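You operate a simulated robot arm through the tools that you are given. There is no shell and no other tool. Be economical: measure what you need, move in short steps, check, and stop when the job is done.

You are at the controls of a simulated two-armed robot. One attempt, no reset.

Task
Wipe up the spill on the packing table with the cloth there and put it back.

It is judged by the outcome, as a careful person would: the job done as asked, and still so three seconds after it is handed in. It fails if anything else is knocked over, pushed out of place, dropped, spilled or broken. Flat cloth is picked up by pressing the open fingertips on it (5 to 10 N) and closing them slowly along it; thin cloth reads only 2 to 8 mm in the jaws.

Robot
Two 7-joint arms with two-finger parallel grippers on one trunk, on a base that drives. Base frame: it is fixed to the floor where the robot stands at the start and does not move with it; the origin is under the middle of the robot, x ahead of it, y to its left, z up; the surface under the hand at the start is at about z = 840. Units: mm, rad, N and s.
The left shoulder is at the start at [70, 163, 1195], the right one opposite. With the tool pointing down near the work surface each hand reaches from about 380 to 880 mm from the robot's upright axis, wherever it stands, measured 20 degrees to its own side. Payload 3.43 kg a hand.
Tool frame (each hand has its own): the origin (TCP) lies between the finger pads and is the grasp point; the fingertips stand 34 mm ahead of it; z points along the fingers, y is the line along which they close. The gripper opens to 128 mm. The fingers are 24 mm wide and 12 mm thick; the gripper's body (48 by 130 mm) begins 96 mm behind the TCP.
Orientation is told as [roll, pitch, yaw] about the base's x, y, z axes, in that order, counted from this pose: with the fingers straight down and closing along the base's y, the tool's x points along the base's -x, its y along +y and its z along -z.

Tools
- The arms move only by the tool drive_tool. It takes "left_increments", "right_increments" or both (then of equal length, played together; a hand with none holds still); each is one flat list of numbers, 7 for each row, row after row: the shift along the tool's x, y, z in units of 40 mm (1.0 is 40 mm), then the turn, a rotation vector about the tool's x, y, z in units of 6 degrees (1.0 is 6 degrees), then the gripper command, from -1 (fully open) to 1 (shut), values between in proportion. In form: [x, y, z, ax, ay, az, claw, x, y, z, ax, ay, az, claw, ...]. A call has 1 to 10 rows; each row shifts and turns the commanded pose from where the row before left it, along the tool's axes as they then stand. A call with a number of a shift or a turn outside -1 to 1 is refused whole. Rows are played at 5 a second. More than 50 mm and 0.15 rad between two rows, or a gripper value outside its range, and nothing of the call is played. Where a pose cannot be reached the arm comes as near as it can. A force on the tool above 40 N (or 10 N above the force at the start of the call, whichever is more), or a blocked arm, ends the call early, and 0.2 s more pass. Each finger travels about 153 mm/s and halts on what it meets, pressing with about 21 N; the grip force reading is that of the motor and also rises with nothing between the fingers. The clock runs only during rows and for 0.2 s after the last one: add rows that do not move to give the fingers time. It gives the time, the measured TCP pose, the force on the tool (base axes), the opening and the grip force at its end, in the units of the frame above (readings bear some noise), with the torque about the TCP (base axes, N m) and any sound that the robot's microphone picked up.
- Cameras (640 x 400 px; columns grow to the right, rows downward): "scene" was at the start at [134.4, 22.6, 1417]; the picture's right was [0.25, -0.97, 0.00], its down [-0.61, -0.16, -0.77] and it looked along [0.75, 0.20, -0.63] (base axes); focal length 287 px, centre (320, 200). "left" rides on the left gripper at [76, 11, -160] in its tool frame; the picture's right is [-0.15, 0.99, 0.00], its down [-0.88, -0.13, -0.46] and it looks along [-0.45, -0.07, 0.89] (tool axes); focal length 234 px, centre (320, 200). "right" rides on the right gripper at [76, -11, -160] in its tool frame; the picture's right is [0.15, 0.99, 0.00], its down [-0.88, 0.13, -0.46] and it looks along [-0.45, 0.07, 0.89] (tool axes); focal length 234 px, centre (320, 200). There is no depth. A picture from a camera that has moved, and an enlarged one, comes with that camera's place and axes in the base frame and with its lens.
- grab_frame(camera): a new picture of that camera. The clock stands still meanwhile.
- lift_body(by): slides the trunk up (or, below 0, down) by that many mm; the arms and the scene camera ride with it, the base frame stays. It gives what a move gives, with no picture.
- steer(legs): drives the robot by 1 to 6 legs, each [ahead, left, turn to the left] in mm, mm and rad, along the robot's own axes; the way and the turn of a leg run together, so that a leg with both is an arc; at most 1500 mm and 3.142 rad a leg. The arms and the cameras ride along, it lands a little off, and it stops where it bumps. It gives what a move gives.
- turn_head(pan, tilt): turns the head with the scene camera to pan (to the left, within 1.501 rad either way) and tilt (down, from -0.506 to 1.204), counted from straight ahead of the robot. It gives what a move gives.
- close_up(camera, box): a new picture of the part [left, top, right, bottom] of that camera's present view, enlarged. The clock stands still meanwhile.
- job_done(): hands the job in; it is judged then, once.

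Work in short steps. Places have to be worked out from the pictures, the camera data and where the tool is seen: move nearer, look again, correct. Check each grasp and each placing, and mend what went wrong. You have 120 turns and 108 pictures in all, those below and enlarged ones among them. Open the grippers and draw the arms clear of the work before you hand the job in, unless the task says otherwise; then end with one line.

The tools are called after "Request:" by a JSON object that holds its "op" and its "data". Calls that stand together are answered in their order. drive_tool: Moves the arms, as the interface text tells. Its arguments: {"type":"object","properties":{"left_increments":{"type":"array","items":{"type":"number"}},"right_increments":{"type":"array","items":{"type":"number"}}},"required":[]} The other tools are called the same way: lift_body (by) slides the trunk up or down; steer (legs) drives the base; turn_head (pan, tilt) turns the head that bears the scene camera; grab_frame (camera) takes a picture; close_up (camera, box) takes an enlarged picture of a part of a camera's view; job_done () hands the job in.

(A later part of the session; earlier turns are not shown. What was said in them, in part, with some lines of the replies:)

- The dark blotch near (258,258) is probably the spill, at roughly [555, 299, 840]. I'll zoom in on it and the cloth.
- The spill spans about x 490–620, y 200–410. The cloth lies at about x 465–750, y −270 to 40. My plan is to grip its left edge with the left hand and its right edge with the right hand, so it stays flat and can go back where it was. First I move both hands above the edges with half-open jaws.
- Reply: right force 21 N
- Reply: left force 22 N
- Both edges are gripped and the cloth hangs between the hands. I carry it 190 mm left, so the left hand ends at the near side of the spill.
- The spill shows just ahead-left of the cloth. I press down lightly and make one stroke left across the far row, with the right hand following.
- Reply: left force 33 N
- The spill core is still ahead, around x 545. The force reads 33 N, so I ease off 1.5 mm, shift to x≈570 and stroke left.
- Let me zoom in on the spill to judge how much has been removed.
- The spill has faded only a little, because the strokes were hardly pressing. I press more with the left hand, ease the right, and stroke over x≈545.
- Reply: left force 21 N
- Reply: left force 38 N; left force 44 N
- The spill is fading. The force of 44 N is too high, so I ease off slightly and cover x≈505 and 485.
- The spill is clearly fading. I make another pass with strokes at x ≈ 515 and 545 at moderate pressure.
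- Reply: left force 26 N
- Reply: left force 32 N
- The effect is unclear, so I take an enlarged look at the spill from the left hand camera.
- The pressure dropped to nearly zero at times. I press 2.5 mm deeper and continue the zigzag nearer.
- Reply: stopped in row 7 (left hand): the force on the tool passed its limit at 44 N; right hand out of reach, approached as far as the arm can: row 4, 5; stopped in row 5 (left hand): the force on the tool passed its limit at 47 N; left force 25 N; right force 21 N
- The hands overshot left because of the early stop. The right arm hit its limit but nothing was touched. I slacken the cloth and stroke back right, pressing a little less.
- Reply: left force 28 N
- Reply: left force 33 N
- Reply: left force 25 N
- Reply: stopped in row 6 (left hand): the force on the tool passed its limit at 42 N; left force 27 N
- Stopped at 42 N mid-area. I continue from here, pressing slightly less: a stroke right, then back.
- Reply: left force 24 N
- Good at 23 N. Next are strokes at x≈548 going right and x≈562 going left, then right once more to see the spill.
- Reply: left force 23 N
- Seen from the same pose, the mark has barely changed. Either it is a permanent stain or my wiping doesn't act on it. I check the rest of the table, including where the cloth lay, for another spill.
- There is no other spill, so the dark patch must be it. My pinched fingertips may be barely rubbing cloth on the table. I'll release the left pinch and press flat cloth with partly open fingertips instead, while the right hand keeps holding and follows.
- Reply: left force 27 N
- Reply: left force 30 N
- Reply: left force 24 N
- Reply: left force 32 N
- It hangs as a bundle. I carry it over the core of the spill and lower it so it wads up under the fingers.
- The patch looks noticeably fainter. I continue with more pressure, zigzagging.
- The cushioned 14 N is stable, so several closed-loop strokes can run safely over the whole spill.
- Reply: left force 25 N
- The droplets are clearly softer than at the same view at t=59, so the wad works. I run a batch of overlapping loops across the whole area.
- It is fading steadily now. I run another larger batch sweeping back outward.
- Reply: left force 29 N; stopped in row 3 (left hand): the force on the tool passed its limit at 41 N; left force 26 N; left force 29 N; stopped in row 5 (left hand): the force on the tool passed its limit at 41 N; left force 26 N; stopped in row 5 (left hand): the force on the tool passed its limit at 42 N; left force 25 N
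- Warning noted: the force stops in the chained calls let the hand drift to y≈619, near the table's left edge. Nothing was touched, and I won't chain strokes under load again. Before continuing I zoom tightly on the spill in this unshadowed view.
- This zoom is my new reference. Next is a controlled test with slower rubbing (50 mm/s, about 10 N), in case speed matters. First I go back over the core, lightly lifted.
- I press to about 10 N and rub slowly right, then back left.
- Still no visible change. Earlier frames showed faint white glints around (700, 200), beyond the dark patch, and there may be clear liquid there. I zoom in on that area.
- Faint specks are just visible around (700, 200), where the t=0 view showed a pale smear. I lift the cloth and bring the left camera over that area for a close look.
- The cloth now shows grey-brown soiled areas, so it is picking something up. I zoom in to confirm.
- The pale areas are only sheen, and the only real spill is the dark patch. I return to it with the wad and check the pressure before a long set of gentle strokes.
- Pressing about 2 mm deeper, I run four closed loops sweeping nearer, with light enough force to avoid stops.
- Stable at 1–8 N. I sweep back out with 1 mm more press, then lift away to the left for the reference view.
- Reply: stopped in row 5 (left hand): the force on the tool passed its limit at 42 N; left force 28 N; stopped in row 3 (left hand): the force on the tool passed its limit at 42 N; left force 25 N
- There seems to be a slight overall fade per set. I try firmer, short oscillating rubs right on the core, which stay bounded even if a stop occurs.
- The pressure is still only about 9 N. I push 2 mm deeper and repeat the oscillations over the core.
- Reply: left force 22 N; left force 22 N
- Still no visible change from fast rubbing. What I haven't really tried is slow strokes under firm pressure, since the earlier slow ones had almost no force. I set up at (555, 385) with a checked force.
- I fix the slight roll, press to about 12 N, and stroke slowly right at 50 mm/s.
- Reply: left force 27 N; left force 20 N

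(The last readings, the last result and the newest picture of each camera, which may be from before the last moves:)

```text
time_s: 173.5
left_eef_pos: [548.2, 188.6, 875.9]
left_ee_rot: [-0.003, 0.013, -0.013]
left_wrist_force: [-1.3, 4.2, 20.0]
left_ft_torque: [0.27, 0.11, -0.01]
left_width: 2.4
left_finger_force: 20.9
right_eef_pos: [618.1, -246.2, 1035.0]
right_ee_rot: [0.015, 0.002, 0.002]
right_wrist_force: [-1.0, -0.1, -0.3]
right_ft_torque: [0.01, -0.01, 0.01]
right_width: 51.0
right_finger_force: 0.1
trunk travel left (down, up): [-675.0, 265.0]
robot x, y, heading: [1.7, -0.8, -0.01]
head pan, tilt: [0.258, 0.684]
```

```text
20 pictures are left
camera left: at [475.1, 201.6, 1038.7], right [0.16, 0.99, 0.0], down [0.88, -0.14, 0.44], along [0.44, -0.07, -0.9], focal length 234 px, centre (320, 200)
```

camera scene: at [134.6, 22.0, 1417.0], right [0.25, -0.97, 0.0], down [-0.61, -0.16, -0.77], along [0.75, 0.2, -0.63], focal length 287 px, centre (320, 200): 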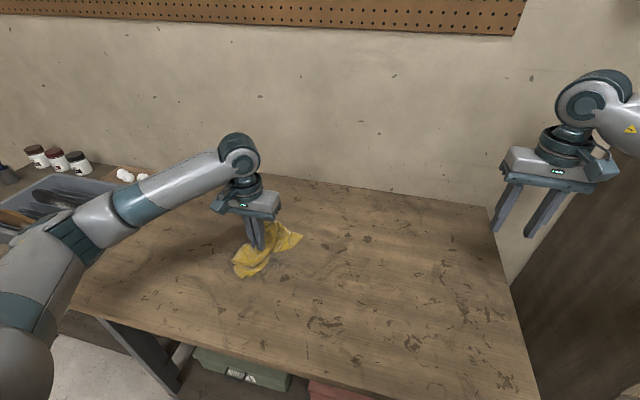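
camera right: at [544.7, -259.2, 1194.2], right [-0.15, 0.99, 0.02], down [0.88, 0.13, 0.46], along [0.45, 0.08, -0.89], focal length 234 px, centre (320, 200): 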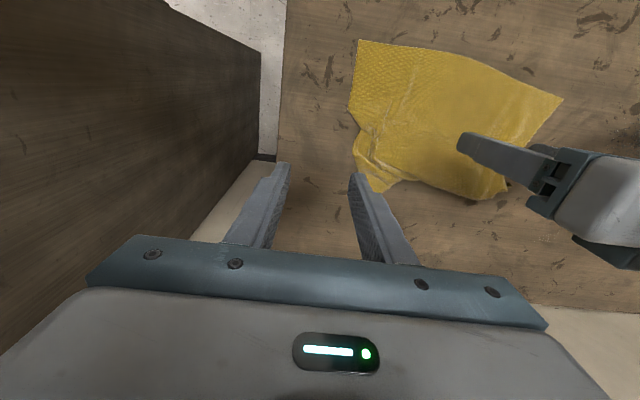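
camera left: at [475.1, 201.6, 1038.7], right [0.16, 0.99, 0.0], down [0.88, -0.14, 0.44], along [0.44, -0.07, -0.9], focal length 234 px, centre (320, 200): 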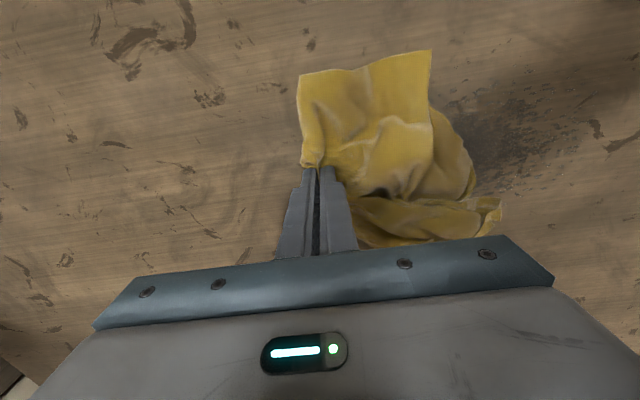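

I lift away to the right for another reference view.

Request:
{"op": "drive_tool", "data": {"left_increments": [0, 0, -0.9, 0, 0, 0, 1, 0, -0.8, -0.9, 0, 0, 0, 1, 0, -0.9, -0.7, 0, 0, 0, 1, 0, -0.9, -0.7, 0, 0, 0, 1, 0, -0.9, 0, 0, 0, 0, 1]}}

Request:
{"op": "close_up", "data": {"camera": "scene", "box": [220, 220, 300, 280]}}

```text
time_s: 174.7
left_eef_pos: [548.1, 51.3, 1004.3]
left_ee_rot: [-0.002, 0.014, -0.012]
left_wrist_force: [0.1, 0.3, 0.4]
left_ft_torque: [-0.02, -0.03, 0.0]
left_width: 2.5
left_finger_force: 21.4
right_eef_pos: [619.5, -246.4, 1034.0]
right_ee_rot: [0.015, 0.003, 0.003]
right_wrist_force: [0.7, 0.6, -0.3]
right_ft_torque: [0.0, 0.01, 0.01]
right_width: 51.3
right_finger_force: 0.1
trunk travel left (down, up): [-675.0, 265.0]
robot x, y, heading: [2.0, 1.8, -0.002]
head pan, tilt: [0.258, 0.684]
```

```text
6.67 times, centred on (260, 250) of scene
camera zoom: at [134.1, 20.8, 1417.0], right [0.25, -0.97, 0.0], down [-0.61, -0.16, -0.77], along [0.75, 0.19, -0.63], focal length 1912 px, centre (720, -133)
```

zoom: 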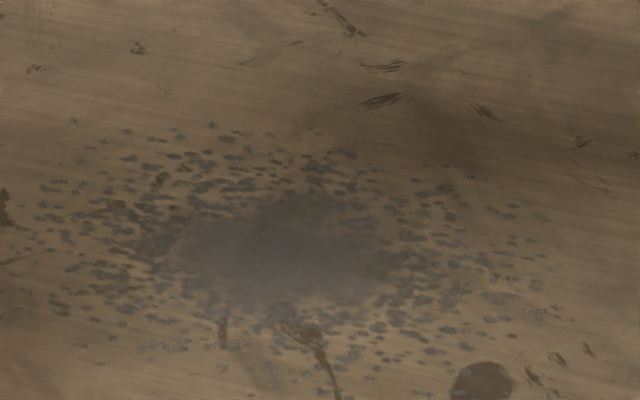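

The shadow prevents comparison and the structure is unchanged. One cheap thing left is a still, firm press on the core to blot it. I lower the wad onto the middle.

Request:
{"op": "drive_tool", "data": {"left_increments": [0, 1, 0, 0, 0, 0, 1, 0, 1, 0, 0, 0, 0, 1, 0, 1, 0, 0, 0, 0, 1, 0, 1, 0, 0, 0, 0, 1, 0, 1, 0, 0, 0, 0, 1, 0, 1, 0.6, 0, 0, 0, 1, 0, 0, 0.9, 0, 0, 0, 1, 0, 0, 0.9, 0, 0, 0, 1, 0, 0, 0.5, 0, 0, 0, 1, 0, 0, 0.12, 0, 0, 0, 1]}}

Request:
{"op": "drive_tool", "data": {"left_increments": [0, 0, 0.04, 0, 0, 0, 1, 0, 0, 0.03, 0, 0, 0, 1, 0, 0, 0, 0, 0, 0, 1]}}

```text
time_s: 176.9
left_eef_pos: [549.5, 288.5, 882.4]
left_ee_rot: [-0.004, 0.013, -0.013]
left_wrist_force: [0.2, 0.7, 2.6]
left_ft_torque: [0.01, -0.03, 0.06]
left_width: 2.5
left_finger_force: 21.2
right_eef_pos: [620.0, -247.0, 1033.6]
right_ee_rot: [0.015, 0.003, 0.002]
right_wrist_force: [-0.1, 0.2, -0.3]
right_ft_torque: [-0.01, -0.02, -0.02]
right_width: 51.2
right_finger_force: 0.0
trunk travel left (down, up): [-675.0, 265.0]
robot x, y, heading: [1.1, -1.2, -0.001]
head pan, tilt: [0.258, 0.684]
```

```text
time_s: 177.7
left_eef_pos: [550.3, 288.4, 878.6]
left_ee_rot: [-0.004, 0.013, -0.011]
left_wrist_force: [-0.3, -2.5, 7.8]
left_ft_torque: [-0.1, 0.01, 0.04]
left_width: 2.3
left_finger_force: 20.9
right_eef_pos: [620.2, -247.3, 1033.1]
right_ee_rot: [0.015, 0.002, 0.001]
right_wrist_force: [0.3, -0.1, 0.1]
right_ft_torque: [-0.01, 0.0, 0.01]
right_width: 51.3
right_finger_force: 0.0
trunk travel left (down, up): [-675.0, 265.0]
robot x, y, heading: [1.3, -2.1, -0.005]
head pan, tilt: [0.258, 0.684]
```

At 8 N I hold for 2 s, rub slowly in small moves, then move clear left and view.

Request:
{"op": "drive_tool", "data": {"left_increments": [0, 0, 0, 0, 0, 0, 1, 0, 0, 0, 0, 0, 0, 1, 0, 0, 0, 0, 0, 0, 1, 0, 0, 0, 0, 0, 0, 1, 0, 0, 0, 0, 0, 0, 1, 0, 0, 0, 0, 0, 0, 1, 0, 0, 0, 0, 0, 0, 1, 0, 0, 0, 0, 0, 0, 1, 0, 0, 0, 0, 0, 0, 1, 0, 0, 0, 0, 0, 0, 1]}}

Request:
{"op": "drive_tool", "data": {"left_increments": [0.15, 0, 0, 0, 0, 0, 1, 0.15, 0, 0, 0, 0, 0, 1, 0.15, 0, 0, 0, 0, 0, 1, 0.15, 0, 0, 0, 0, 0, 1, 0, 0.15, 0, 0, 0, 0, 1, -0.15, 0.15, 0, 0, 0, 0, 1, -0.15, 0.15, 0, 0, 0, 0, 1, -0.15, 0.15, 0, 0, 0, 0, 1, -0.15, 0.15, 0, 0, 0, 0, 1, -0.15, 0, 0, 0, 0, 0, 1]}}

Request:
{"op": "drive_tool", "data": {"left_increments": [-0.15, 0, 0, 0, 0, 0, 1, -0.15, 0, 0, 0, 0, 0, 1, 0, 0.15, 0, 0, 0, 0, 1, 0.15, 0.15, 0, 0, 0, 0, 1, 0.15, 0.15, 0, 0, 0, 0, 1, 0.15, 0.15, 0, 0, 0, 0, 1, 0, 0.2, 0, 0, 0, 0, 1, 0, 0.2, 0, 0, 0, 0, 1, 0, 0.2, 0, 0, 0, 0, 1, 0, 0.2, 0, 0, 0, 0, 1]}}

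Request:
{"op": "drive_tool", "data": {"left_increments": [0, 0.5, -0.4, 0, 0, 0, 1, 0, 1, 0, 0, 0, 0, 1, 0, 1, 0, 0, 0, 0, 1, 0, 1, 0, 0, 0, 0, 1, 0, 1, 0, 0, 0, 0, 1, 0, 0.5, 0, 0, 0, 0, 1]}}

Request:
{"op": "close_up", "data": {"camera": "scene", "box": [220, 220, 300, 280]}}

```text
time_s: 179.9
left_eef_pos: [551.0, 289.3, 879.7]
left_ee_rot: [-0.003, 0.014, -0.013]
left_wrist_force: [1.3, -1.9, 8.9]
left_ft_torque: [-0.12, 0.03, 0.04]
left_width: 2.6
left_finger_force: 21.0
right_eef_pos: [620.2, -246.9, 1033.1]
right_ee_rot: [0.016, 0.003, 0.003]
right_wrist_force: [0.3, 0.9, -0.9]
right_ft_torque: [-0.01, -0.01, 0.01]
right_width: 51.1
right_finger_force: 0.0
trunk travel left (down, up): [-675.0, 265.0]
robot x, y, heading: [-1.2, -0.5, -0.005]
head pan, tilt: [0.258, 0.684]
```

```text
time_s: 182.1
left_eef_pos: [557.4, 321.1, 879.7]
left_ee_rot: [-0.004, 0.014, -0.012]
left_wrist_force: [-0.8, -0.3, 4.6]
left_ft_torque: [0.01, 0.08, 0.0]
left_width: 2.4
left_finger_force: 21.0
right_eef_pos: [620.3, -246.5, 1033.6]
right_ee_rot: [0.016, 0.004, 0.002]
right_wrist_force: [-0.5, 0.2, 0.1]
right_ft_torque: [-0.02, 0.04, 0.0]
right_width: 51.1
right_finger_force: 0.1
trunk travel left (down, up): [-675.0, 265.0]
robot x, y, heading: [2.2, -3.0, -0.003]
head pan, tilt: [0.258, 0.684]
```

```text
time_s: 184.3
left_eef_pos: [549.7, 377.7, 880.0]
left_ee_rot: [-0.004, 0.013, -0.012]
left_wrist_force: [-0.8, -1.5, 5.2]
left_ft_torque: [-0.12, 0.05, 0.03]
left_width: 2.3
left_finger_force: 21.0
right_eef_pos: [619.2, -245.9, 1034.4]
right_ee_rot: [0.018, 0.002, 0.0]
right_wrist_force: [0.4, -0.8, 0.2]
right_ft_torque: [0.0, -0.02, 0.01]
right_width: 51.1
right_finger_force: 0.0
trunk travel left (down, up): [-675.0, 265.0]
robot x, y, heading: [-1.1, -2.0, -0.003]
head pan, tilt: [0.258, 0.684]
```

```text
time_s: 185.7
left_eef_pos: [554.8, 577.2, 894.3]
left_ee_rot: [-0.003, 0.015, -0.012]
left_wrist_force: [-0.1, -0.7, 0.9]
left_ft_torque: [-0.02, 0.01, -0.01]
left_width: 2.4
left_finger_force: 21.2
right_eef_pos: [619.5, -245.5, 1034.1]
right_ee_rot: [0.015, 0.004, 0.001]
right_wrist_force: [0.5, 1.2, 0.1]
right_ft_torque: [0.05, -0.02, 0.03]
right_width: 51.2
right_finger_force: 0.1
trunk travel left (down, up): [-675.0, 265.0]
robot x, y, heading: [3.8, -2.0, -0.003]
head pan, tilt: [0.258, 0.684]
```

```text
6.67 times, centred on (260, 250) of scene
camera zoom: at [134.6, 21.1, 1417.0], right [0.25, -0.97, 0.0], down [-0.61, -0.16, -0.77], along [0.75, 0.19, -0.63], focal length 1912 px, centre (720, -133)
```

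zoom: 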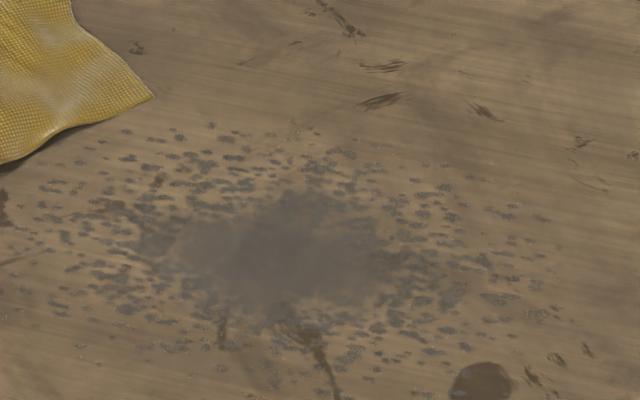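

Still the same pattern. The best real effect I could see came from spread cloth dragged flat, so I'll spread it again with both hands. First I carry it to its home area and lay it down, dragging it out. The right hand moves further out of the way.

Request:
{"op": "drive_tool", "data": {"left_increments": [0, -0.5, -1, 0, 0, 0, 1, 0, -1, -1, 0, 0, 0, 1, 0, -1, -0.7, 0, 0, 0, 1, -0.1, -1, 0, 0, 0, 0, 1, -0.2, -1, 0, 0, 0, 0, 1, -0.2, -1, 0, 0, 0, 0, 1, -0.2, -1, 0, 0, 0, 0, 1, -0.2, -1, 0, 0, 0, 0, 1, -0.2, -1, 0, 0, 0, 0, 1, 0, -1, 0, 0, 0, 0, 1], "right_increments": [0, 0, -0.5, 0, 0, 0, 0.06, 0, 0, -1, 0, 0, 0, 0.06, 0, 0, -1, 0, 0, 0, 0.06, 0, -0.5, -0.5, 0, 0, 0, 0.06, 0, -0.5, 0, 0, 0, 0, 0.06, 0, -0.5, 0, 0, 0, 0, 0.06, 0, 0, 0, 0, 0, 0, 0.06, 0, 0, 0, 0, 0, 0, 0.06, 0, 0, 0, 0, 0, 0, 0.06, 0, 0, 0, 0, 0, 0, 0.06]}}

Request:
{"op": "drive_tool", "data": {"left_increments": [0, -1, 0, 0, 0, 0, 1, 0, -1, 0, 0, 0, 0, 1, 0, -1, 0, 0, 0, 0, 1, 0, -1, 0, 0, 0, 0, 1, 0, -1, 0, 0, 0, 0, 1, 0, -0.5, 0.9, 0, 0, 0, 1, 0, 0, 1, 0, 0, 0, 1, 0, 0, 0.5, 0, 0, 0, 1]}}

Request:
{"op": "grab_frame", "data": {"camera": "scene"}}

```text
refused: row 2 steps farther than a row can; nothing moved
```

```text
time_s: 187.1
left_eef_pos: [554.2, 368.4, 878.8]
left_ee_rot: [0.001, 0.002, -0.008]
left_wrist_force: [-2.6, 0.5, 14.3]
left_ft_torque: [0.1, 0.21, 0.02]
left_width: 2.3
left_finger_force: 20.9
right_eef_pos: [619.4, -245.7, 1035.4]
right_ee_rot: [0.016, 0.002, 0.003]
right_wrist_force: [0.5, 0.0, -0.2]
right_ft_torque: [-0.04, 0.01, -0.02]
right_width: 51.2
right_finger_force: 0.1
trunk travel left (down, up): [-675.0, 265.0]
robot x, y, heading: [-2.6, 0.2, 0.002]
head pan, tilt: [0.258, 0.684]
stopped in row 6 (left hand): the force on the tool passed its limit at 66 N (the readings are from after the stop); the commanded pose is now the measured one
```

```text
17 pictures are left
camera scene: at [132.9, 20.7, 1417.3], right [0.25, -0.97, 0.0], down [-0.61, -0.16, -0.78], along [0.75, 0.2, -0.63], focal length 287 px, centre (320, 200)
```

scene: 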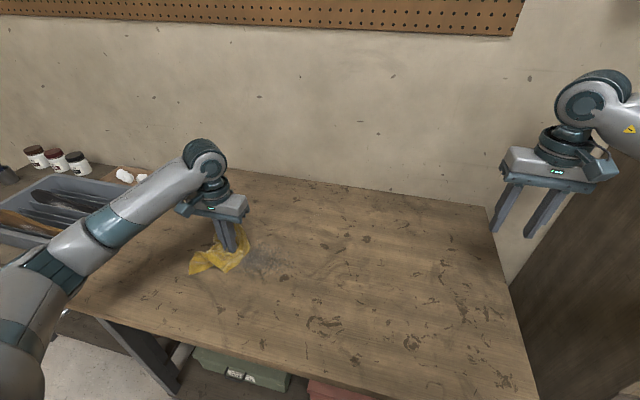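

The first call was refused for too big a diagonal, so the second pressed the cloth onto the table early. No harm done, and I'll send one call at a time. I lift, then carry right.

Request:
{"op": "drive_tool", "data": {"left_increments": [0, 0, -1, 0, 0, 0, 1, 0, 0, -1, 0, 0, 0, 1, 0, -0.9, -0.5, 0, 0, 0, 1, -0.2, -1, 0, 0, 0, 0, 1, -0.2, -1, 0, 0, 0, 0, 1, -0.2, -1, 0, 0, 0, 0, 1, -0.2, -1, 0, 0, 0, 0, 1, -0.2, -1, 0, 0, 0, 0, 1, 0, -1, 0, 0, 0, 0, 1, 0, -1, 0, 0, 0, 0, 1], "right_increments": [0, 0, -0.5, 0, 0, 0, 0.06, 0, 0, -1, 0, 0, 0, 0.06, 0, 0, -1, 0, 0, 0, 0.06, 0, -0.5, -0.5, 0, 0, 0, 0.06, 0, -0.5, 0, 0, 0, 0, 0.06, 0, -0.5, 0, 0, 0, 0, 0.06, 0, 0, 0, 0, 0, 0, 0.06, 0, 0, 0, 0, 0, 0, 0.06, 0, 0, 0, 0, 0, 0, 0.06, 0, 0, 0, 0, 0, 0, 0.06]}}

```text
time_s: 189.2
left_eef_pos: [593.4, 63.3, 975.3]
left_ee_rot: [-0.011, 0.008, -0.005]
left_wrist_force: [-0.2, 1.0, 0.0]
left_ft_torque: [-0.03, 0.0, 0.0]
left_width: 2.4
left_finger_force: 21.4
right_eef_pos: [621.4, -291.6, 1156.5]
right_ee_rot: [0.004, 0.005, 0.009]
right_wrist_force: [0.1, 0.0, -0.8]
right_ft_torque: [0.0, 0.01, 0.01]
right_width: 60.4
right_finger_force: 0.0
trunk travel left (down, up): [-675.0, 265.0]
robot x, y, heading: [0.3, -2.5, 0.0]
head pan, tilt: [0.258, 0.684]
```

I continue to y≈−110, staying clear of the right gripper, lower until the cloth touches, and drag it left a little so it spreads.

Request:
{"op": "drive_tool", "data": {"left_increments": [0, -0.9, 0, 0, 0, 0, 1, 0, -0.9, 0, 0, 0, 0, 1, 0, -0.9, 0, 0, 0, 0, 1, 0, -0.9, 0, 0, 0, 0, 1, 0, -0.7, 0, 0, 0, 0, 1, 0, 0, 0.9, 0, 0, 0, 1, 0, 0.5, 0.7, 0, 0, 0, 1, 0, 0.8, 0.5, 0, 0, 0, 1, 0, 0.8, 0, 0, 0, 0, 1, 0, 0.8, 0, 0, 0, 0, 1]}}

Request:
{"op": "grab_frame", "data": {"camera": "scene"}}

```text
time_s: 191.4
left_eef_pos: [593.2, 6.5, 890.1]
left_ee_rot: [-0.01, 0.006, -0.007]
left_wrist_force: [0.2, -0.5, -0.1]
left_ft_torque: [0.02, 0.0, 0.02]
left_width: 2.6
left_finger_force: 20.9
right_eef_pos: [621.2, -292.1, 1157.1]
right_ee_rot: [0.002, 0.004, 0.008]
right_wrist_force: [0.1, 0.1, -0.1]
right_ft_torque: [0.02, -0.01, -0.02]
right_width: 60.3
right_finger_force: 0.1
trunk travel left (down, up): [-675.0, 265.0]
robot x, y, heading: [3.2, -2.0, -0.006]
head pan, tilt: [0.258, 0.684]
```

```text
16 pictures are left
camera scene: at [134.9, 37.0, 1416.6], right [0.25, -0.97, 0.01], down [-0.61, -0.17, -0.77], along [0.75, 0.19, -0.64], focal length 287 px, centre (320, 200)
```

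scene: 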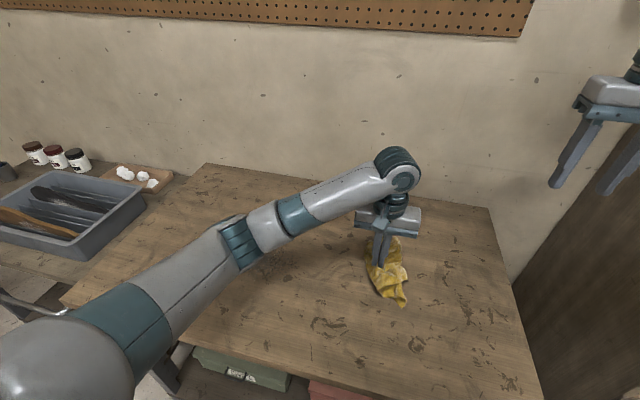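

I release the cloth here and raise the left hand to see how it lies.

Request:
{"op": "drive_tool", "data": {"left_increments": [0, 0, 0.15, 0, 0, 0, 1, 0, 0, 0, 0, 0, 0, 0.5, 0, 0, 0, 0, 0, 0, 0.1, 0, 0, -1, 0, 0, 0, 0.1, 0, 0.5, -1, 0, 0, 0, 0.1, 0, 0.9, -0.7, 0, 0, 0, 0.06, 0, 0.9, 0, 0, 0, 0, 0.06, 0, 0, 0, 0, 0, 0, 0.06]}}

Request:
{"op": "close_up", "data": {"camera": "scene", "box": [310, 200, 470, 320]}}

Request:
{"op": "grab_frame", "data": {"camera": "left"}}

```text
time_s: 193.2
left_eef_pos: [592.7, 98.2, 990.7]
left_ee_rot: [-0.011, 0.004, -0.008]
left_wrist_force: [-0.7, -0.1, 0.5]
left_ft_torque: [0.01, 0.01, -0.01]
left_width: 60.3
left_finger_force: 0.1
right_eef_pos: [622.0, -291.8, 1156.5]
right_ee_rot: [0.004, 0.003, 0.008]
right_wrist_force: [0.6, 0.3, 0.9]
right_ft_torque: [0.02, -0.02, 0.01]
right_width: 60.2
right_finger_force: 0.0
trunk travel left (down, up): [-675.0, 265.0]
robot x, y, heading: [0.7, -0.8, 0.001]
head pan, tilt: [0.258, 0.684]
```

```text
3.33 times, centred on (390, 260) of scene
camera zoom: at [134.5, 36.8, 1416.7], right [0.25, -0.97, 0.01], down [-0.61, -0.17, -0.77], along [0.75, 0.19, -0.63], focal length 956 px, centre (87, 0)
```

zoom: 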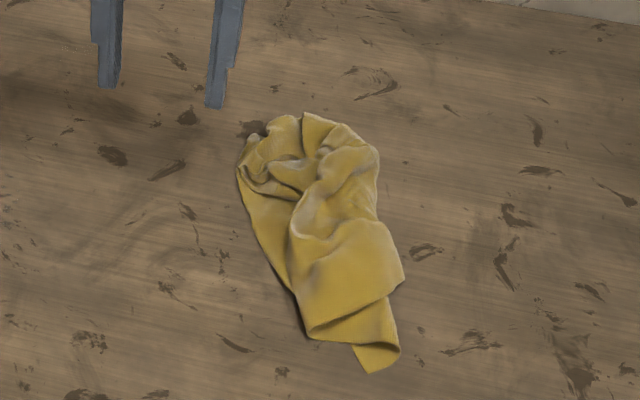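

```text
14 pictures are left
camera left: at [519.3, 112.4, 1152.8], right [0.15, 0.99, -0.01], down [0.88, -0.13, 0.45], along [0.45, -0.08, -0.89], focal length 234 px, centre (320, 200)
```

left: 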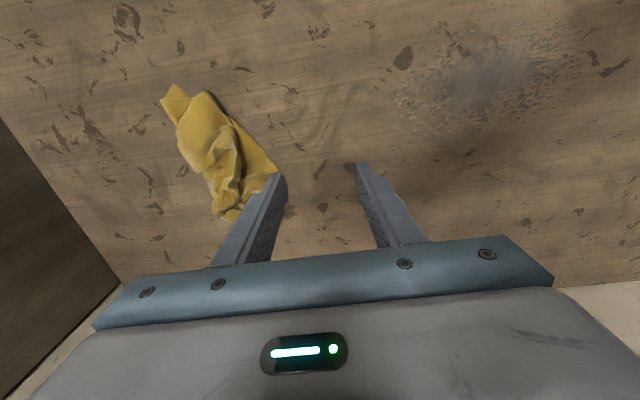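

The cloth lies as a bunched strip. Before arranging it I check the spill from the exact start pose again, with the left hand at its initial place, for a fair comparison.

Request:
{"op": "drive_tool", "data": {"left_increments": [-0.06, 0.68, -0.34, 0, 0, 0, -1, -0.06, 0.68, -0.34, 0, 0, 0, -1, -0.06, 0.68, -0.34, 0, 0, 0, -1, -0.06, 0.68, -0.34, 0, 0, 0, -1, -0.06, 0.68, -0.34, 0, 0, 0, -1, -0.06, 0.68, -0.34, 0, 0, 0, -1, -0.06, 0.68, -0.34, 0, 0, 0, -1, -0.06, 0.68, -0.34, 0, 0, 0, -1, -0.06, 0.68, -0.34, 0, 0, 0, -1, -0.06, 0.68, -0.34, 0, 0, 0, -1]}}

Request:
{"op": "close_up", "data": {"camera": "scene", "box": [180, 180, 340, 300]}}

Request:
{"op": "grab_frame", "data": {"camera": "left"}}

```text
time_s: 195.4
left_eef_pos: [619.5, 373.8, 1126.4]
left_ee_rot: [-0.01, 0.006, -0.007]
left_wrist_force: [0.0, -0.3, -0.8]
left_ft_torque: [0.03, -0.01, 0.0]
left_width: 127.8
left_finger_force: 0.0
right_eef_pos: [620.4, -292.3, 1157.8]
right_ee_rot: [0.004, 0.004, 0.007]
right_wrist_force: [-0.4, 0.6, -0.1]
right_ft_torque: [-0.05, 0.01, -0.01]
right_width: 59.9
right_finger_force: 0.0
trunk travel left (down, up): [-675.0, 265.0]
robot x, y, heading: [-1.0, 0.3, 0.0]
head pan, tilt: [0.258, 0.684]
```

```text
3.33 times, centred on (260, 240) of scene
camera zoom: at [134.4, 36.8, 1416.7], right [0.25, -0.97, 0.01], down [-0.61, -0.17, -0.77], along [0.75, 0.19, -0.63], focal length 956 px, centre (520, 67)
```

zoom: 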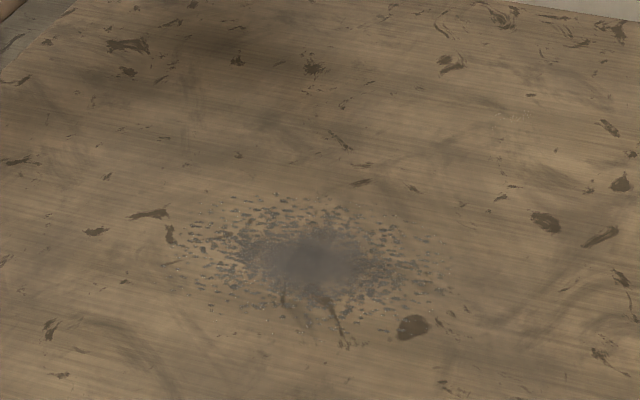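

```text
12 pictures are left
camera left: at [547.4, 387.8, 1288.0], right [0.15, 0.99, -0.01], down [0.88, -0.13, 0.45], along [0.44, -0.08, -0.89], focal length 234 px, centre (320, 200)
```

left: 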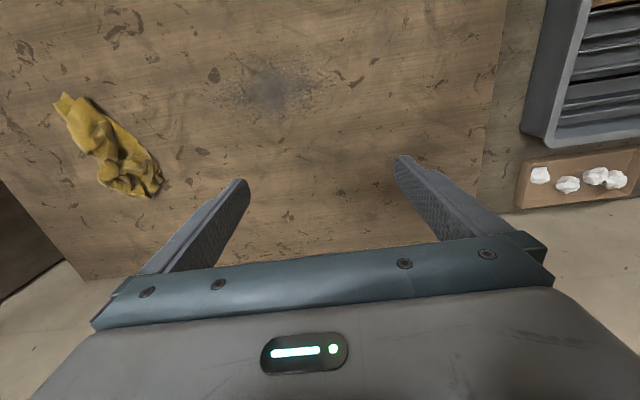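

The dark patch looks exactly as at the start, despite thorough rubbing. That suggests it may be a permanent stain, and the real spill could be a faint clear patch. I look closely from low height at the faint specks near (710, 200).

Request:
{"op": "drive_tool", "data": {"left_increments": [-0.39, -0.43, 0.55, 0, 0, 0, -1, -0.39, -0.43, 0.55, 0, 0, 0, -1, -0.39, -0.43, 0.55, 0, 0, 0, -1, -0.39, -0.43, 0.55, 0, 0, 0, -1, -0.39, -0.43, 0.55, 0, 0, 0, -1, -0.39, -0.43, 0.55, 0, 0, 0, -1, -0.39, -0.43, 0.55, 0, 0, 0, -1, -0.39, -0.43, 0.55, 0, 0, 0, -1, -0.39, -0.43, 0.55, 0, 0, 0, -1, -0.39, -0.43, 0.55, 0, 0, 0, -1]}}

Request:
{"op": "grab_frame", "data": {"camera": "left"}}

```text
time_s: 197.7
left_eef_pos: [773.4, 197.0, 908.0]
left_ee_rot: [-0.011, 0.006, -0.006]
left_wrist_force: [-0.8, -0.5, 0.3]
left_ft_torque: [0.0, 0.01, -0.02]
left_width: 128.0
left_finger_force: 0.0
right_eef_pos: [620.3, -294.3, 1157.3]
right_ee_rot: [0.003, 0.004, 0.007]
right_wrist_force: [-0.5, 0.0, 0.0]
right_ft_torque: [-0.01, 0.0, -0.01]
right_width: 60.1
right_finger_force: 0.1
trunk travel left (down, up): [-675.0, 265.0]
robot x, y, heading: [3.3, -3.8, 0.002]
head pan, tilt: [0.258, 0.684]
```

```text
11 pictures are left
camera left: at [699.0, 210.7, 1069.2], right [0.15, 0.99, -0.01], down [0.88, -0.13, 0.45], along [0.45, -0.08, -0.89], focal length 234 px, centre (320, 200)
```

left: 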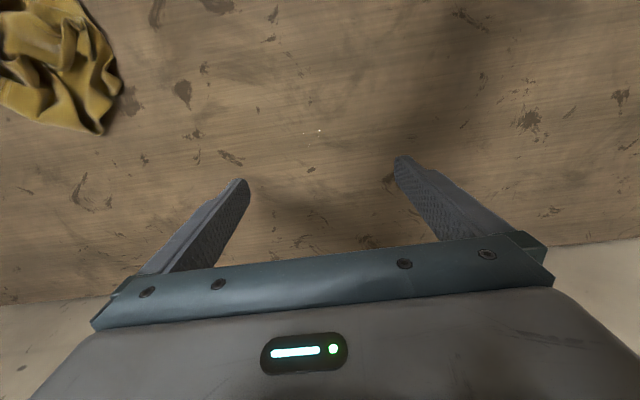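

There is a small glint at (318, 130). I zoom in on it.

Request:
{"op": "close_up", "data": {"camera": "left", "box": [240, 60, 400, 170]}}

```text
3.64 times, centred on (320, 115) of left
camera zoom: at [699.0, 210.7, 1069.2], right [0.15, 0.99, -0.01], down [0.88, -0.13, 0.45], along [0.45, -0.08, -0.89], focal length 852 px, centre (320, 509)
```

zoom: 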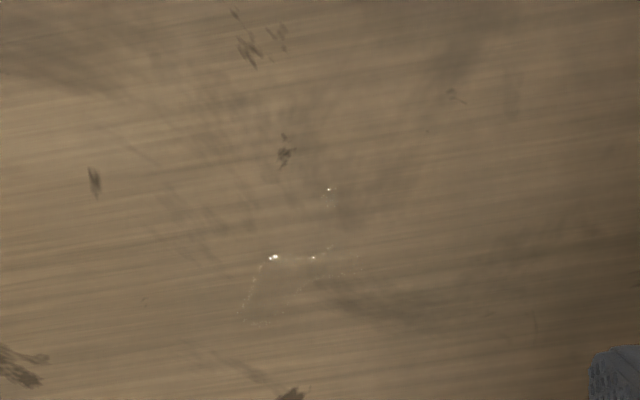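

Found it: a clear, thin puddle with a glinting rim, at about x 690–770, y 160–260. The dark patch is just an old stain. I fetch the bunched cloth at about (590, −47) with the left hand wide open.

Request:
{"op": "drive_tool", "data": {"left_increments": [0.64, -0.86, -0.2, 0, 0, 0, -1, 0.64, -0.86, -0.2, 0, 0, 0, -1, 0.64, -0.86, -0.2, 0, 0, 0, -1, 0.64, -0.86, -0.2, 0, 0, 0, -1, 0.64, -0.86, -0.2, 0, 0, 0, -1, 0.64, -0.86, -0.2, 0, 0, 0, -1, 0.64, -0.86, -0.2, 0, 0, 0, -1, 0, 0, 0, 0, 0, 0, -1]}}

Request:
{"op": "grab_frame", "data": {"camera": "left"}}

```text
time_s: 199.4
left_eef_pos: [592.7, -41.0, 968.3]
left_ee_rot: [-0.011, 0.005, -0.005]
left_wrist_force: [0.6, -0.1, 0.4]
left_ft_torque: [0.01, 0.02, 0.0]
left_width: 128.2
left_finger_force: 0.0
right_eef_pos: [621.0, -292.9, 1156.5]
right_ee_rot: [0.004, 0.003, 0.005]
right_wrist_force: [-0.4, 0.4, 0.5]
right_ft_torque: [0.0, 0.01, -0.02]
right_width: 60.2
right_finger_force: 0.1
trunk travel left (down, up): [-675.0, 265.0]
robot x, y, heading: [0.9, -3.1, -0.005]
head pan, tilt: [0.258, 0.684]
```

```text
9 pictures are left
camera left: at [517.9, -27.8, 1129.8], right [0.15, 0.99, -0.01], down [0.88, -0.13, 0.45], along [0.45, -0.08, -0.89], focal length 234 px, centre (320, 200)
```

left: 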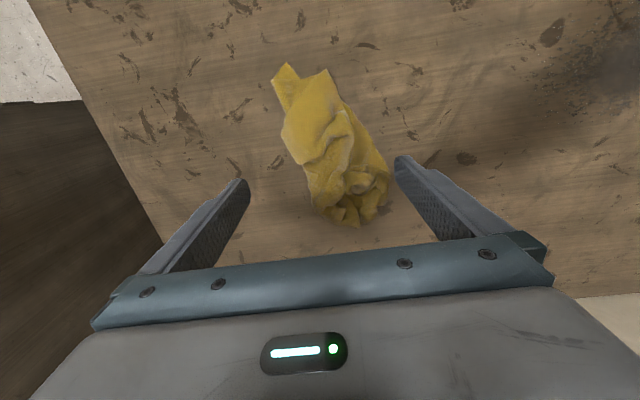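

The cloth lies between the open fingers. I shift 16 mm left, lower to just above the table and close around the bunch.

Request:
{"op": "drive_tool", "data": {"left_increments": [0, 0.4, 0.6, 0, 0, 0, -1, 0, 0, 0.8, 0, 0, 0, -1, 0, 0, 0.78, 0, 0, 0, -1, 0, 0, 0, 0, 0, 0, -0.6, 0, 0, 0, 0, 0, 0, -0.2, 0, 0, 0, 0, 0, 0, 0.2, 0, 0, 0, 0, 0, 0, 0.6, 0, 0, 0, 0, 0, 0, 1, 0, 0, 0, 0, 0, 0, 1]}}

```text
time_s: 201.4
left_eef_pos: [590.7, -27.6, 881.4]
left_ee_rot: [-0.011, 0.003, -0.007]
left_wrist_force: [-1.2, 0.9, 1.9]
left_ft_torque: [0.02, 0.01, 0.01]
left_width: 7.7
left_finger_force: 20.8
right_eef_pos: [619.9, -293.2, 1157.0]
right_ee_rot: [0.003, -0.001, 0.007]
right_wrist_force: [-0.6, -0.4, 0.0]
right_ft_torque: [-0.04, 0.01, -0.01]
right_width: 60.1
right_finger_force: 0.0
trunk travel left (down, up): [-675.0, 265.0]
robot x, y, heading: [-2.6, -2.3, -0.003]
head pan, tilt: [0.258, 0.684]
```

A solid grip at 7.7 mm. I lift and carry it over the clear puddle.

Request:
{"op": "drive_tool", "data": {"left_increments": [0, 0, -1, 0, 0, 0, 1, 0, 0, -1, 0, 0, 0, 1, 0, 0, -0.8, 0, 0, 0, 1, -0.7, 0.8, 0, 0, 0, 0, 1, -0.7, 0.8, 0, 0, 0, 0, 1, -0.7, 0.8, 0, 0, 0, 0, 1, -0.7, 0.8, 0, 0, 0, 0, 1, -0.7, 0.8, 0, 0, 0, 0, 1, 0, 0, 0, 0, 0, 0, 1]}}

Request:
{"op": "drive_tool", "data": {"left_increments": [0, 0, 0.9, 0, 0, 0, 1, 0, 0, 0.9, 0, 0, 0, 1, 0, 0, 0.7, 0, 0, 0, 1, 0, 0, 0.15, 0, 0, 0, 1, 0, 0, 0, 0, 0, 0, 1]}}

```text
time_s: 203.4
left_eef_pos: [733.9, 133.8, 988.1]
left_ee_rot: [-0.01, 0.004, -0.008]
left_wrist_force: [-0.3, 0.0, -1.0]
left_ft_torque: [0.0, 0.0, 0.0]
left_width: 7.4
left_finger_force: 21.2
right_eef_pos: [621.1, -293.0, 1157.2]
right_ee_rot: [0.004, 0.001, 0.007]
right_wrist_force: [0.6, -0.3, -0.2]
right_ft_torque: [-0.03, 0.0, -0.02]
right_width: 60.2
right_finger_force: 0.1
trunk travel left (down, up): [-675.0, 265.0]
robot x, y, heading: [-0.9, 0.4, -0.004]
head pan, tilt: [0.258, 0.684]
```

```text
time_s: 204.7
left_eef_pos: [732.1, 132.6, 883.4]
left_ee_rot: [-0.011, 0.003, -0.007]
left_wrist_force: [-0.1, 0.0, 4.6]
left_ft_torque: [-0.02, 0.01, 0.0]
left_width: 7.4
left_finger_force: 21.5
right_eef_pos: [619.8, -292.7, 1157.9]
right_ee_rot: [0.003, 0.001, 0.007]
right_wrist_force: [-0.4, 1.1, 0.5]
right_ft_torque: [0.0, 0.0, 0.02]
right_width: 60.2
right_finger_force: 0.1
trunk travel left (down, up): [-675.0, 265.0]
robot x, y, heading: [2.3, 0.2, -0.004]
head pan, tilt: [0.258, 0.684]
```

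4.6 N through the wad. I press slightly more and raster over the puddle: y 130–290, starting at x≈735.

Request:
{"op": "drive_tool", "data": {"left_increments": [0, 0.7, 0.04, 0, 0, 0, 1, 0, 0.8, 0, 0, 0, 0, 1, 0, 0.8, 0, 0, 0, 0, 1, 0, 0.8, 0, 0, 0, 0, 1, 0, 0.8, 0, 0, 0, 0, 1, -0.4, -0.7, 0, 0, 0, 0, 1, 0, -0.8, 0, 0, 0, 0, 1, 0, -0.8, 0, 0, 0, 0, 1, 0, -0.8, 0, 0, 0, 0, 1, 0, -0.8, 0, 0, 0, 0, 1]}}

```text
time_s: 206.8
left_eef_pos: [746.0, 132.9, 882.0]
left_ee_rot: [-0.008, 0.006, -0.005]
left_wrist_force: [0.4, -0.2, 1.7]
left_ft_torque: [-0.03, -0.01, -0.05]
left_width: 7.3
left_finger_force: 21.6
right_eef_pos: [619.8, -292.4, 1158.1]
right_ee_rot: [0.006, 0.0, 0.009]
right_wrist_force: [-0.2, -0.3, 0.2]
right_ft_torque: [0.0, 0.02, -0.03]
right_width: 60.3
right_finger_force: 0.1
trunk travel left (down, up): [-675.0, 265.0]
robot x, y, heading: [-0.4, -1.9, -0.003]
head pan, tilt: [0.258, 0.684]
```

Force is now low. I press 3 mm deeper and do x≈762 out and x≈778 back.

Request:
{"op": "drive_tool", "data": {"left_increments": [-0.4, 0.7, 0.07, 0, 0, 0, 1, 0, 0.8, 0, 0, 0, 0, 1, 0, 0.8, 0, 0, 0, 0, 1, 0, 0.8, 0, 0, 0, 0, 1, 0, 0.8, 0, 0, 0, 0, 1, -0.35, -0.7, 0, 0, 0, 0, 1, 0, -0.8, 0, 0, 0, 0, 1, 0, -0.8, 0, 0, 0, 0, 1, 0, -0.8, 0, 0, 0, 0, 1, 0, -0.8, 0, 0, 0, 0, 1]}}

```text
time_s: 209.1
left_eef_pos: [778.9, 132.4, 878.9]
left_ee_rot: [-0.01, 0.006, -0.008]
left_wrist_force: [0.3, -0.7, 3.5]
left_ft_torque: [-0.05, 0.01, 0.01]
left_width: 7.4
left_finger_force: 20.8
right_eef_pos: [618.6, -294.1, 1157.8]
right_ee_rot: [0.005, 0.003, 0.006]
right_wrist_force: [-0.3, 0.2, -0.1]
right_ft_torque: [0.0, 0.0, 0.01]
right_width: 60.3
right_finger_force: 0.0
trunk travel left (down, up): [-675.0, 265.0]
robot x, y, heading: [-4.1, -0.6, -0.005]
head pan, tilt: [0.258, 0.684]
```

I continue inward, pressing a little more: x≈756 out, 740 back.

Request:
{"op": "drive_tool", "data": {"left_increments": [0.55, 0.7, 0.05, 0, 0, 0, 1, 0, 0.8, 0, 0, 0, 0, 1, 0, 0.8, 0, 0, 0, 0, 1, 0, 0.8, 0, 0, 0, 0, 1, 0, 0.8, 0, 0, 0, 0, 1, 0.4, -0.7, 0, 0, 0, 0, 1, 0, -0.8, 0, 0, 0, 0, 1, 0, -0.8, 0, 0, 0, 0, 1, 0, -0.8, 0, 0, 0, 0, 1, 0, -0.8, 0, 0, 0, 0, 1]}}

Request:
{"op": "drive_tool", "data": {"left_increments": [0.4, 0.7, 0, 0, 0, 0, 1, 0, 0.8, 0, 0, 0, 0, 1, 0, 0.8, 0, 0, 0, 0, 1, 0, 0.8, 0, 0, 0, 0, 1, 0, 0.8, 0, 0, 0, 0, 1, 0.4, -0.7, 0, 0, 0, 0, 1, 0, -0.8, 0, 0, 0, 0, 1, 0, -0.8, 0, 0, 0, 0, 1, 0, -0.8, 0, 0, 0, 0, 1, 0, -0.8, 0, 0, 0, 0, 1]}}

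```text
time_s: 211.2
left_eef_pos: [737.8, 131.7, 877.7]
left_ee_rot: [-0.013, 0.005, -0.006]
left_wrist_force: [-0.9, 1.0, 11.0]
left_ft_torque: [0.05, 0.08, -0.07]
left_width: 7.4
left_finger_force: 20.8
right_eef_pos: [619.4, -293.6, 1158.5]
right_ee_rot: [0.005, 0.002, 0.007]
right_wrist_force: [0.2, 0.8, -0.8]
right_ft_torque: [-0.02, 0.0, 0.03]
right_width: 60.2
right_finger_force: 0.1
trunk travel left (down, up): [-675.0, 265.0]
robot x, y, heading: [-2.9, -2.0, 0.002]
head pan, tilt: [0.258, 0.684]
```

```text
time_s: 213.4
left_eef_pos: [705.8, 134.0, 879.0]
left_ee_rot: [-0.011, 0.003, -0.007]
left_wrist_force: [-0.7, 0.7, 11.5]
left_ft_torque: [0.02, 0.06, -0.01]
left_width: 7.2
left_finger_force: 20.7
right_eef_pos: [619.4, -292.4, 1158.0]
right_ee_rot: [0.006, 0.002, 0.007]
right_wrist_force: [0.0, -0.7, 0.1]
right_ft_torque: [0.01, 0.02, -0.01]
right_width: 60.2
right_finger_force: 0.0
trunk travel left (down, up): [-675.0, 265.0]
robot x, y, heading: [-1.7, -3.7, -0.005]
head pan, tilt: [0.258, 0.684]
```

A steady 11 N. I do x≈690 and 675, then sweep again at 705 and 722.

Request:
{"op": "drive_tool", "data": {"left_increments": [0.4, 0.7, 0, 0, 0, 0, 1, 0, 0.8, 0, 0, 0, 0, 1, 0, 0.8, 0, 0, 0, 0, 1, 0, 0.8, 0, 0, 0, 0, 1, 0, 0.8, 0, 0, 0, 0, 1, 0.4, -0.7, 0, 0, 0, 0, 1, 0, -0.8, 0, 0, 0, 0, 1, 0, -0.8, 0, 0, 0, 0, 1, 0, -0.8, 0, 0, 0, 0, 1, 0, -0.8, 0, 0, 0, 0, 1]}}

Request:
{"op": "drive_tool", "data": {"left_increments": [-0.6, 0.7, 0, 0, 0, 0, 1, 0, 0.8, 0, 0, 0, 0, 1, 0, 0.8, 0, 0, 0, 0, 1, 0, 0.8, 0, 0, 0, 0, 1, 0, 0.8, 0, 0, 0, 0, 1, -0.5, -0.7, 0, 0, 0, 0, 1, 0, -0.8, 0, 0, 0, 0, 1, 0, -0.8, 0, 0, 0, 0, 1, 0, -0.8, 0, 0, 0, 0, 1, 0, -0.8, 0, 0, 0, 0, 1]}}

```text
time_s: 215.7
left_eef_pos: [675.0, 129.9, 878.1]
left_ee_rot: [-0.01, 0.002, -0.007]
left_wrist_force: [-1.5, -0.2, 7.3]
left_ft_torque: [0.03, 0.06, 0.0]
left_width: 7.2
left_finger_force: 20.7
right_eef_pos: [620.0, -294.2, 1158.6]
right_ee_rot: [0.006, 0.002, 0.006]
right_wrist_force: [0.0, -0.1, 0.2]
right_ft_torque: [0.0, -0.02, -0.01]
right_width: 60.4
right_finger_force: 0.1
trunk travel left (down, up): [-675.0, 265.0]
robot x, y, heading: [-2.0, -0.7, -0.0]
head pan, tilt: [0.258, 0.684]
```

```text
time_s: 217.8
left_eef_pos: [720.0, 131.2, 878.2]
left_ee_rot: [-0.011, 0.002, -0.008]
left_wrist_force: [-0.5, 1.2, 8.3]
left_ft_torque: [0.08, 0.04, 0.0]
left_width: 7.3
left_finger_force: 21.2
right_eef_pos: [619.1, -294.8, 1157.2]
right_ee_rot: [0.005, 0.002, 0.006]
right_wrist_force: [0.2, -0.3, -1.1]
right_ft_torque: [0.0, -0.01, 0.03]
right_width: 60.2
right_finger_force: 0.0
trunk travel left (down, up): [-675.0, 265.0]
robot x, y, heading: [-1.1, -1.4, -0.005]
head pan, tilt: [0.258, 0.684]
```

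One more double pass at x≈737/752 and 765/745. Then I'll lift clear and check for remaining glints.

Request:
{"op": "drive_tool", "data": {"left_increments": [-0.4, 0.7, 0, 0, 0, 0, 1, 0, 0.8, 0, 0, 0, 0, 1, 0, 0.8, 0, 0, 0, 0, 1, 0, 0.8, 0, 0, 0, 0, 1, 0, 0.8, 0, 0, 0, 0, 1, -0.4, -0.7, 0, 0, 0, 0, 1, 0, -0.8, 0, 0, 0, 0, 1, 0, -0.8, 0, 0, 0, 0, 1, 0, -0.8, 0, 0, 0, 0, 1, 0, -0.8, 0, 0, 0, 0, 1]}}

Request:
{"op": "drive_tool", "data": {"left_increments": [-0.4, 0.7, 0, 0, 0, 0, 1, 0, 0.8, 0, 0, 0, 0, 1, 0, 0.8, 0, 0, 0, 0, 1, 0, 0.8, 0, 0, 0, 0, 1, 0, 0.8, 0, 0, 0, 0, 1, 0.6, -0.7, 0, 0, 0, 0, 1, 0, -0.8, 0, 0, 0, 0, 1, 0, -0.8, 0, 0, 0, 0, 1, 0, -0.8, 0, 0, 0, 0, 1, 0, -0.8, 0, 0, 0, 0, 1]}}

Request:
{"op": "drive_tool", "data": {"left_increments": [0, 0, -1, 0, 0, 0, 1, 0, 0, -1, 0, 0, 0, 1, 0, 0, -0.8, 0, 0, 0, 1, 0.5, -0.8, 0, 0, 0, 0, 1, 0.5, -0.8, 0, 0, 0, 0, 1, 0.5, -0.8, 0, 0, 0, 0, 1, 0.5, -0.8, 0, 0, 0, 0, 1, 0.5, -0.8, 0, 0, 0, 0, 1]}}

Request:
{"op": "close_up", "data": {"camera": "scene", "box": [270, 190, 350, 250]}}

```text
time_s: 220.1
left_eef_pos: [752.1, 132.4, 876.9]
left_ee_rot: [-0.01, 0.002, -0.007]
left_wrist_force: [-1.0, 3.6, 21.0]
left_ft_torque: [0.16, 0.08, -0.04]
left_width: 7.3
left_finger_force: 21.2
right_eef_pos: [617.8, -295.4, 1158.4]
right_ee_rot: [0.005, 0.001, 0.006]
right_wrist_force: [-0.2, -0.5, -0.3]
right_ft_torque: [-0.01, -0.01, 0.01]
right_width: 60.2
right_finger_force: 0.2
trunk travel left (down, up): [-675.0, 265.0]
robot x, y, heading: [0.9, 0.1, 0.002]
head pan, tilt: [0.258, 0.684]
```

```text
time_s: 222.2
left_eef_pos: [744.5, 129.9, 879.4]
left_ee_rot: [-0.011, 0.003, -0.006]
left_wrist_force: [-0.2, -1.1, 2.3]
left_ft_torque: [-0.03, 0.0, 0.01]
left_width: 7.5
left_finger_force: 20.8
right_eef_pos: [618.9, -294.5, 1158.0]
right_ee_rot: [0.006, -0.001, 0.007]
right_wrist_force: [0.4, -0.3, -0.5]
right_ft_torque: [0.02, -0.04, 0.01]
right_width: 60.2
right_finger_force: 0.1
trunk travel left (down, up): [-675.0, 265.0]
robot x, y, heading: [-0.1, 1.5, -0.001]
head pan, tilt: [0.258, 0.684]
```

```text
time_s: 224.1
left_eef_pos: [642.7, -28.4, 993.7]
left_ee_rot: [-0.009, 0.002, -0.006]
left_wrist_force: [-0.5, 0.2, -0.4]
left_ft_torque: [0.0, 0.02, -0.03]
left_width: 7.3
left_finger_force: 21.0
right_eef_pos: [616.9, -294.2, 1157.9]
right_ee_rot: [0.004, 0.001, 0.006]
right_wrist_force: [-0.8, 1.1, -0.3]
right_ft_torque: [0.02, -0.02, -0.01]
right_width: 60.5
right_finger_force: 0.1
trunk travel left (down, up): [-675.0, 265.0]
robot x, y, heading: [-0.1, -0.8, -0.003]
head pan, tilt: [0.258, 0.684]
```

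```text
6.67 times, centred on (310, 220) of scene
camera zoom: at [130.5, 35.2, 1417.1], right [0.25, -0.97, 0.01], down [-0.61, -0.17, -0.77], along [0.75, 0.19, -0.63], focal length 1912 px, centre (387, 67)
```

zoom: 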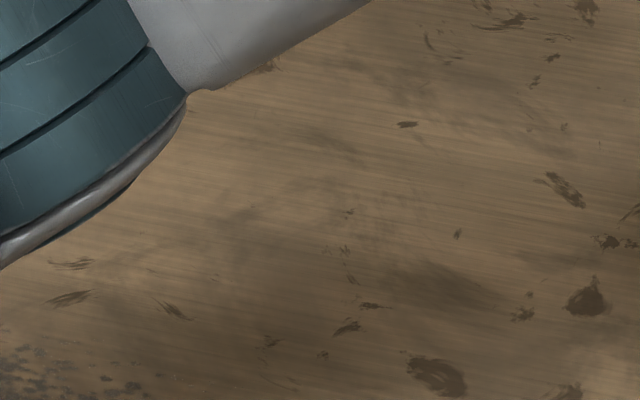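

No glints remain there. I bring the cloth to its original place, centred at about (610, −112), and lay it down.

Request:
{"op": "drive_tool", "data": {"left_increments": [0.4, -0.7, 0, 0, 0, 0, 1, 0.4, -0.7, 0, 0, 0, 0, 1, 0, -0.7, 0, 0, 0, 0, 1, 0, 0, 0.9, 0, 0, 0, 1, 0, 0, 0.9, 0, 0, 0, 1, 0, 0, 0.8, 0, 0, 0, 1, 0, 0, 0, 0, 0, 0, 0.6, 0, 0, 0, 0, 0, 0, 0, 0, 0, 0, 0, 0, 0, -0.4, 0, 0, -0.8, 0, 0, 0, -0.4]}}

Request:
{"op": "drive_tool", "data": {"left_increments": [0, 0, -1, 0, 0, 0, -1, -0.3, 0.9, -0.3, 0, 0, 0, -1, -0.6, 1, 0, 0, 0, 0, -1, -0.6, 1, 0, 0, 0, 0, -1, -0.6, 1, 0, 0, 0, 0, -1, -0.6, 1, 0, 0, 0, 0, -1, -0.6, 1, 0, 0, 0, 0, -1, -0.6, 1, 0, 0, 0, 0, -1, -0.3, 0.8, 0.3, 0, 0, 0, -1, 0, 0, 0.5, 0, 0, 0, -1]}}

Request:
{"op": "close_up", "data": {"camera": "left", "box": [200, 20, 440, 185]}}

Request:
{"op": "grab_frame", "data": {"camera": "scene"}}

```text
time_s: 226.2
left_eef_pos: [607.0, -112.1, 923.2]
left_ee_rot: [-0.01, 0.003, -0.009]
left_wrist_force: [0.4, -0.6, -0.1]
left_ft_torque: [0.0, 0.0, -0.02]
left_width: 89.7
left_finger_force: 0.0
right_eef_pos: [618.2, -294.0, 1158.2]
right_ee_rot: [0.004, 0.001, 0.006]
right_wrist_force: [-2.0, -0.2, 0.1]
right_ft_torque: [0.02, 0.06, 0.01]
right_width: 59.8
right_finger_force: 0.1
trunk travel left (down, up): [-675.0, 265.0]
robot x, y, heading: [1.4, 1.6, -0.001]
head pan, tilt: [0.258, 0.684]
```

```text
time_s: 228.4
left_eef_pos: [780.3, 196.3, 937.4]
left_ee_rot: [-0.012, 0.0, -0.007]
left_wrist_force: [0.4, -0.2, 0.7]
left_ft_torque: [0.02, 0.02, -0.02]
left_width: 128.0
left_finger_force: 0.1
right_eef_pos: [616.8, -296.0, 1158.3]
right_ee_rot: [0.006, 0.0, 0.006]
right_wrist_force: [-1.2, 0.1, 0.0]
right_ft_torque: [0.03, -0.03, 0.01]
right_width: 60.2
right_finger_force: 0.0
trunk travel left (down, up): [-675.0, 265.0]
robot x, y, heading: [-0.5, -1.6, -0.007]
head pan, tilt: [0.258, 0.684]
```

```text
2.42 times, centred on (320, 102) of left
camera zoom: at [706.5, 210.5, 1098.7], right [0.15, 0.99, -0.01], down [0.88, -0.13, 0.46], along [0.45, -0.08, -0.89], focal length 568 px, centre (320, 436)
```

zoom: 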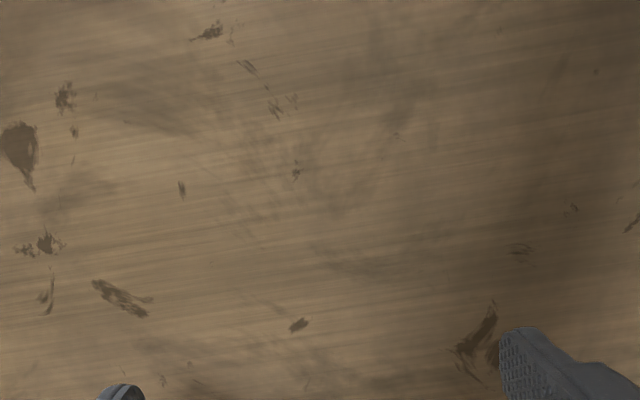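

```text
6 pictures are left
camera scene: at [130.5, 35.3, 1417.1], right [0.25, -0.97, 0.01], down [-0.61, -0.17, -0.77], along [0.75, 0.19, -0.63], focal length 287 px, centre (320, 200)
```

scene: 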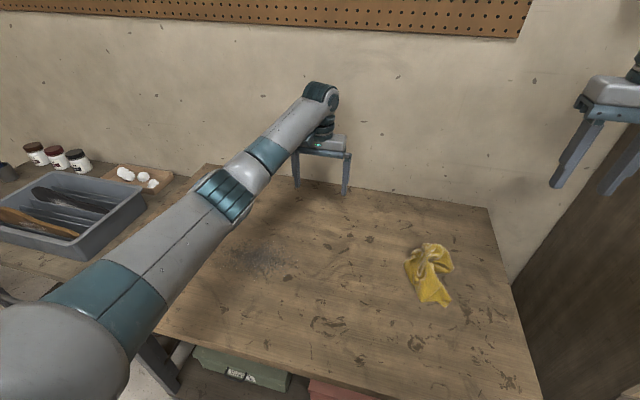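

The puddle is gone: no glints or rim are left. The cloth rests at its original spot, centred at about (608, −121) against about (610, −113) at the start. I draw the left arm up and clear.

Request:
{"op": "drive_tool", "data": {"left_increments": [0, 0, -0.9, 0, 0, 0, -1, 0.4, 0.4, -0.7, 0, 0, 0, -1, 0.5, 0.5, -0.6, 0, 0, 0, -1, 0.5, 0.5, -0.6, 0, 0, 0, -1, 0.5, 0.5, -0.6, 0, 0, 0, -1, 0.5, 0.5, -0.5, 0, 0, 0, -1, 0.5, 0.5, -0.4, 0, 0, 0, -1, 0.5, 0.5, -0.4, 0, 0, 0, -1, 0.4, 0.5, 0, 0, 0, 0, -1, 0.3, 0.5, 0, 0, 0, 0, -1]}}

Request:
{"op": "grab_frame", "data": {"camera": "scene"}}

Request:
{"op": "close_up", "data": {"camera": "scene", "box": [270, 190, 350, 250]}}

```text
time_s: 230.7
left_eef_pos: [618.2, 374.2, 1124.6]
left_ee_rot: [-0.011, 0.002, -0.006]
left_wrist_force: [-0.2, -0.3, -1.2]
left_ft_torque: [-0.03, 0.01, 0.0]
left_width: 127.8
left_finger_force: 0.0
right_eef_pos: [617.6, -295.1, 1157.9]
right_ee_rot: [0.005, -0.001, 0.006]
right_wrist_force: [0.5, 0.7, 0.1]
right_ft_torque: [0.04, -0.05, 0.0]
right_width: 60.2
right_finger_force: 0.0
trunk travel left (down, up): [-675.0, 265.0]
robot x, y, heading: [2.1, -0.9, -0.006]
head pan, tilt: [0.258, 0.684]
```

```text
5 pictures are left
camera scene: at [130.6, 35.4, 1417.1], right [0.25, -0.97, 0.01], down [-0.61, -0.17, -0.77], along [0.75, 0.19, -0.63], focal length 287 px, centre (320, 200)
```

scene: 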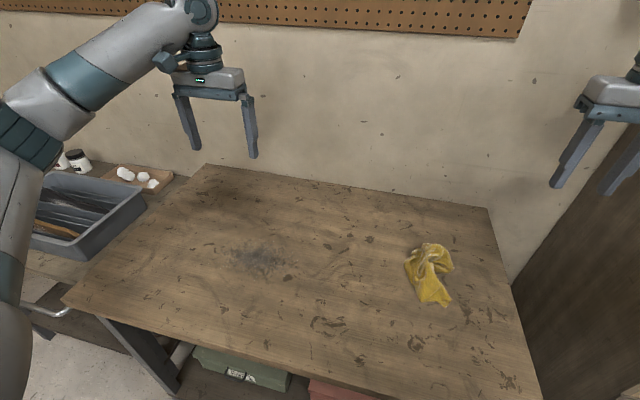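

```text
6.67 times, centred on (310, 220) of scene
camera zoom: at [130.6, 35.4, 1417.1], right [0.25, -0.97, 0.01], down [-0.61, -0.17, -0.77], along [0.75, 0.19, -0.63], focal length 1912 px, centre (387, 67)
```

zoom: 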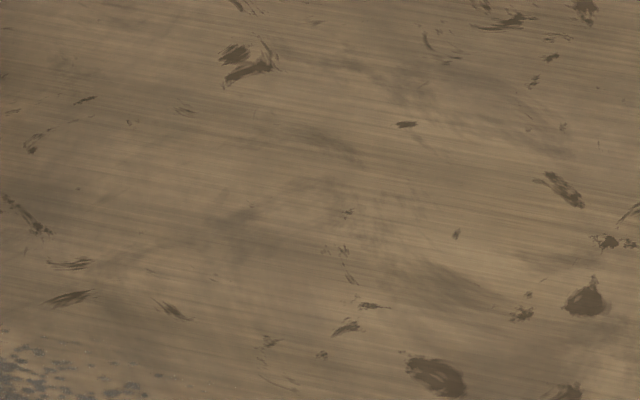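

The faint specks seen before are gone in the same unshadowed view, the cloth is back in its place, and both hands are open and clear. I hand it in.

Request:
{"op": "job_done", "data": {}}

```text
The job is handed in.
```

I wiped up a clear puddle near the back of the table and put the cloth back where it started, crumpled rather than flat. The dark patch didn't change after long rubbing, so I took it to be an old stain.
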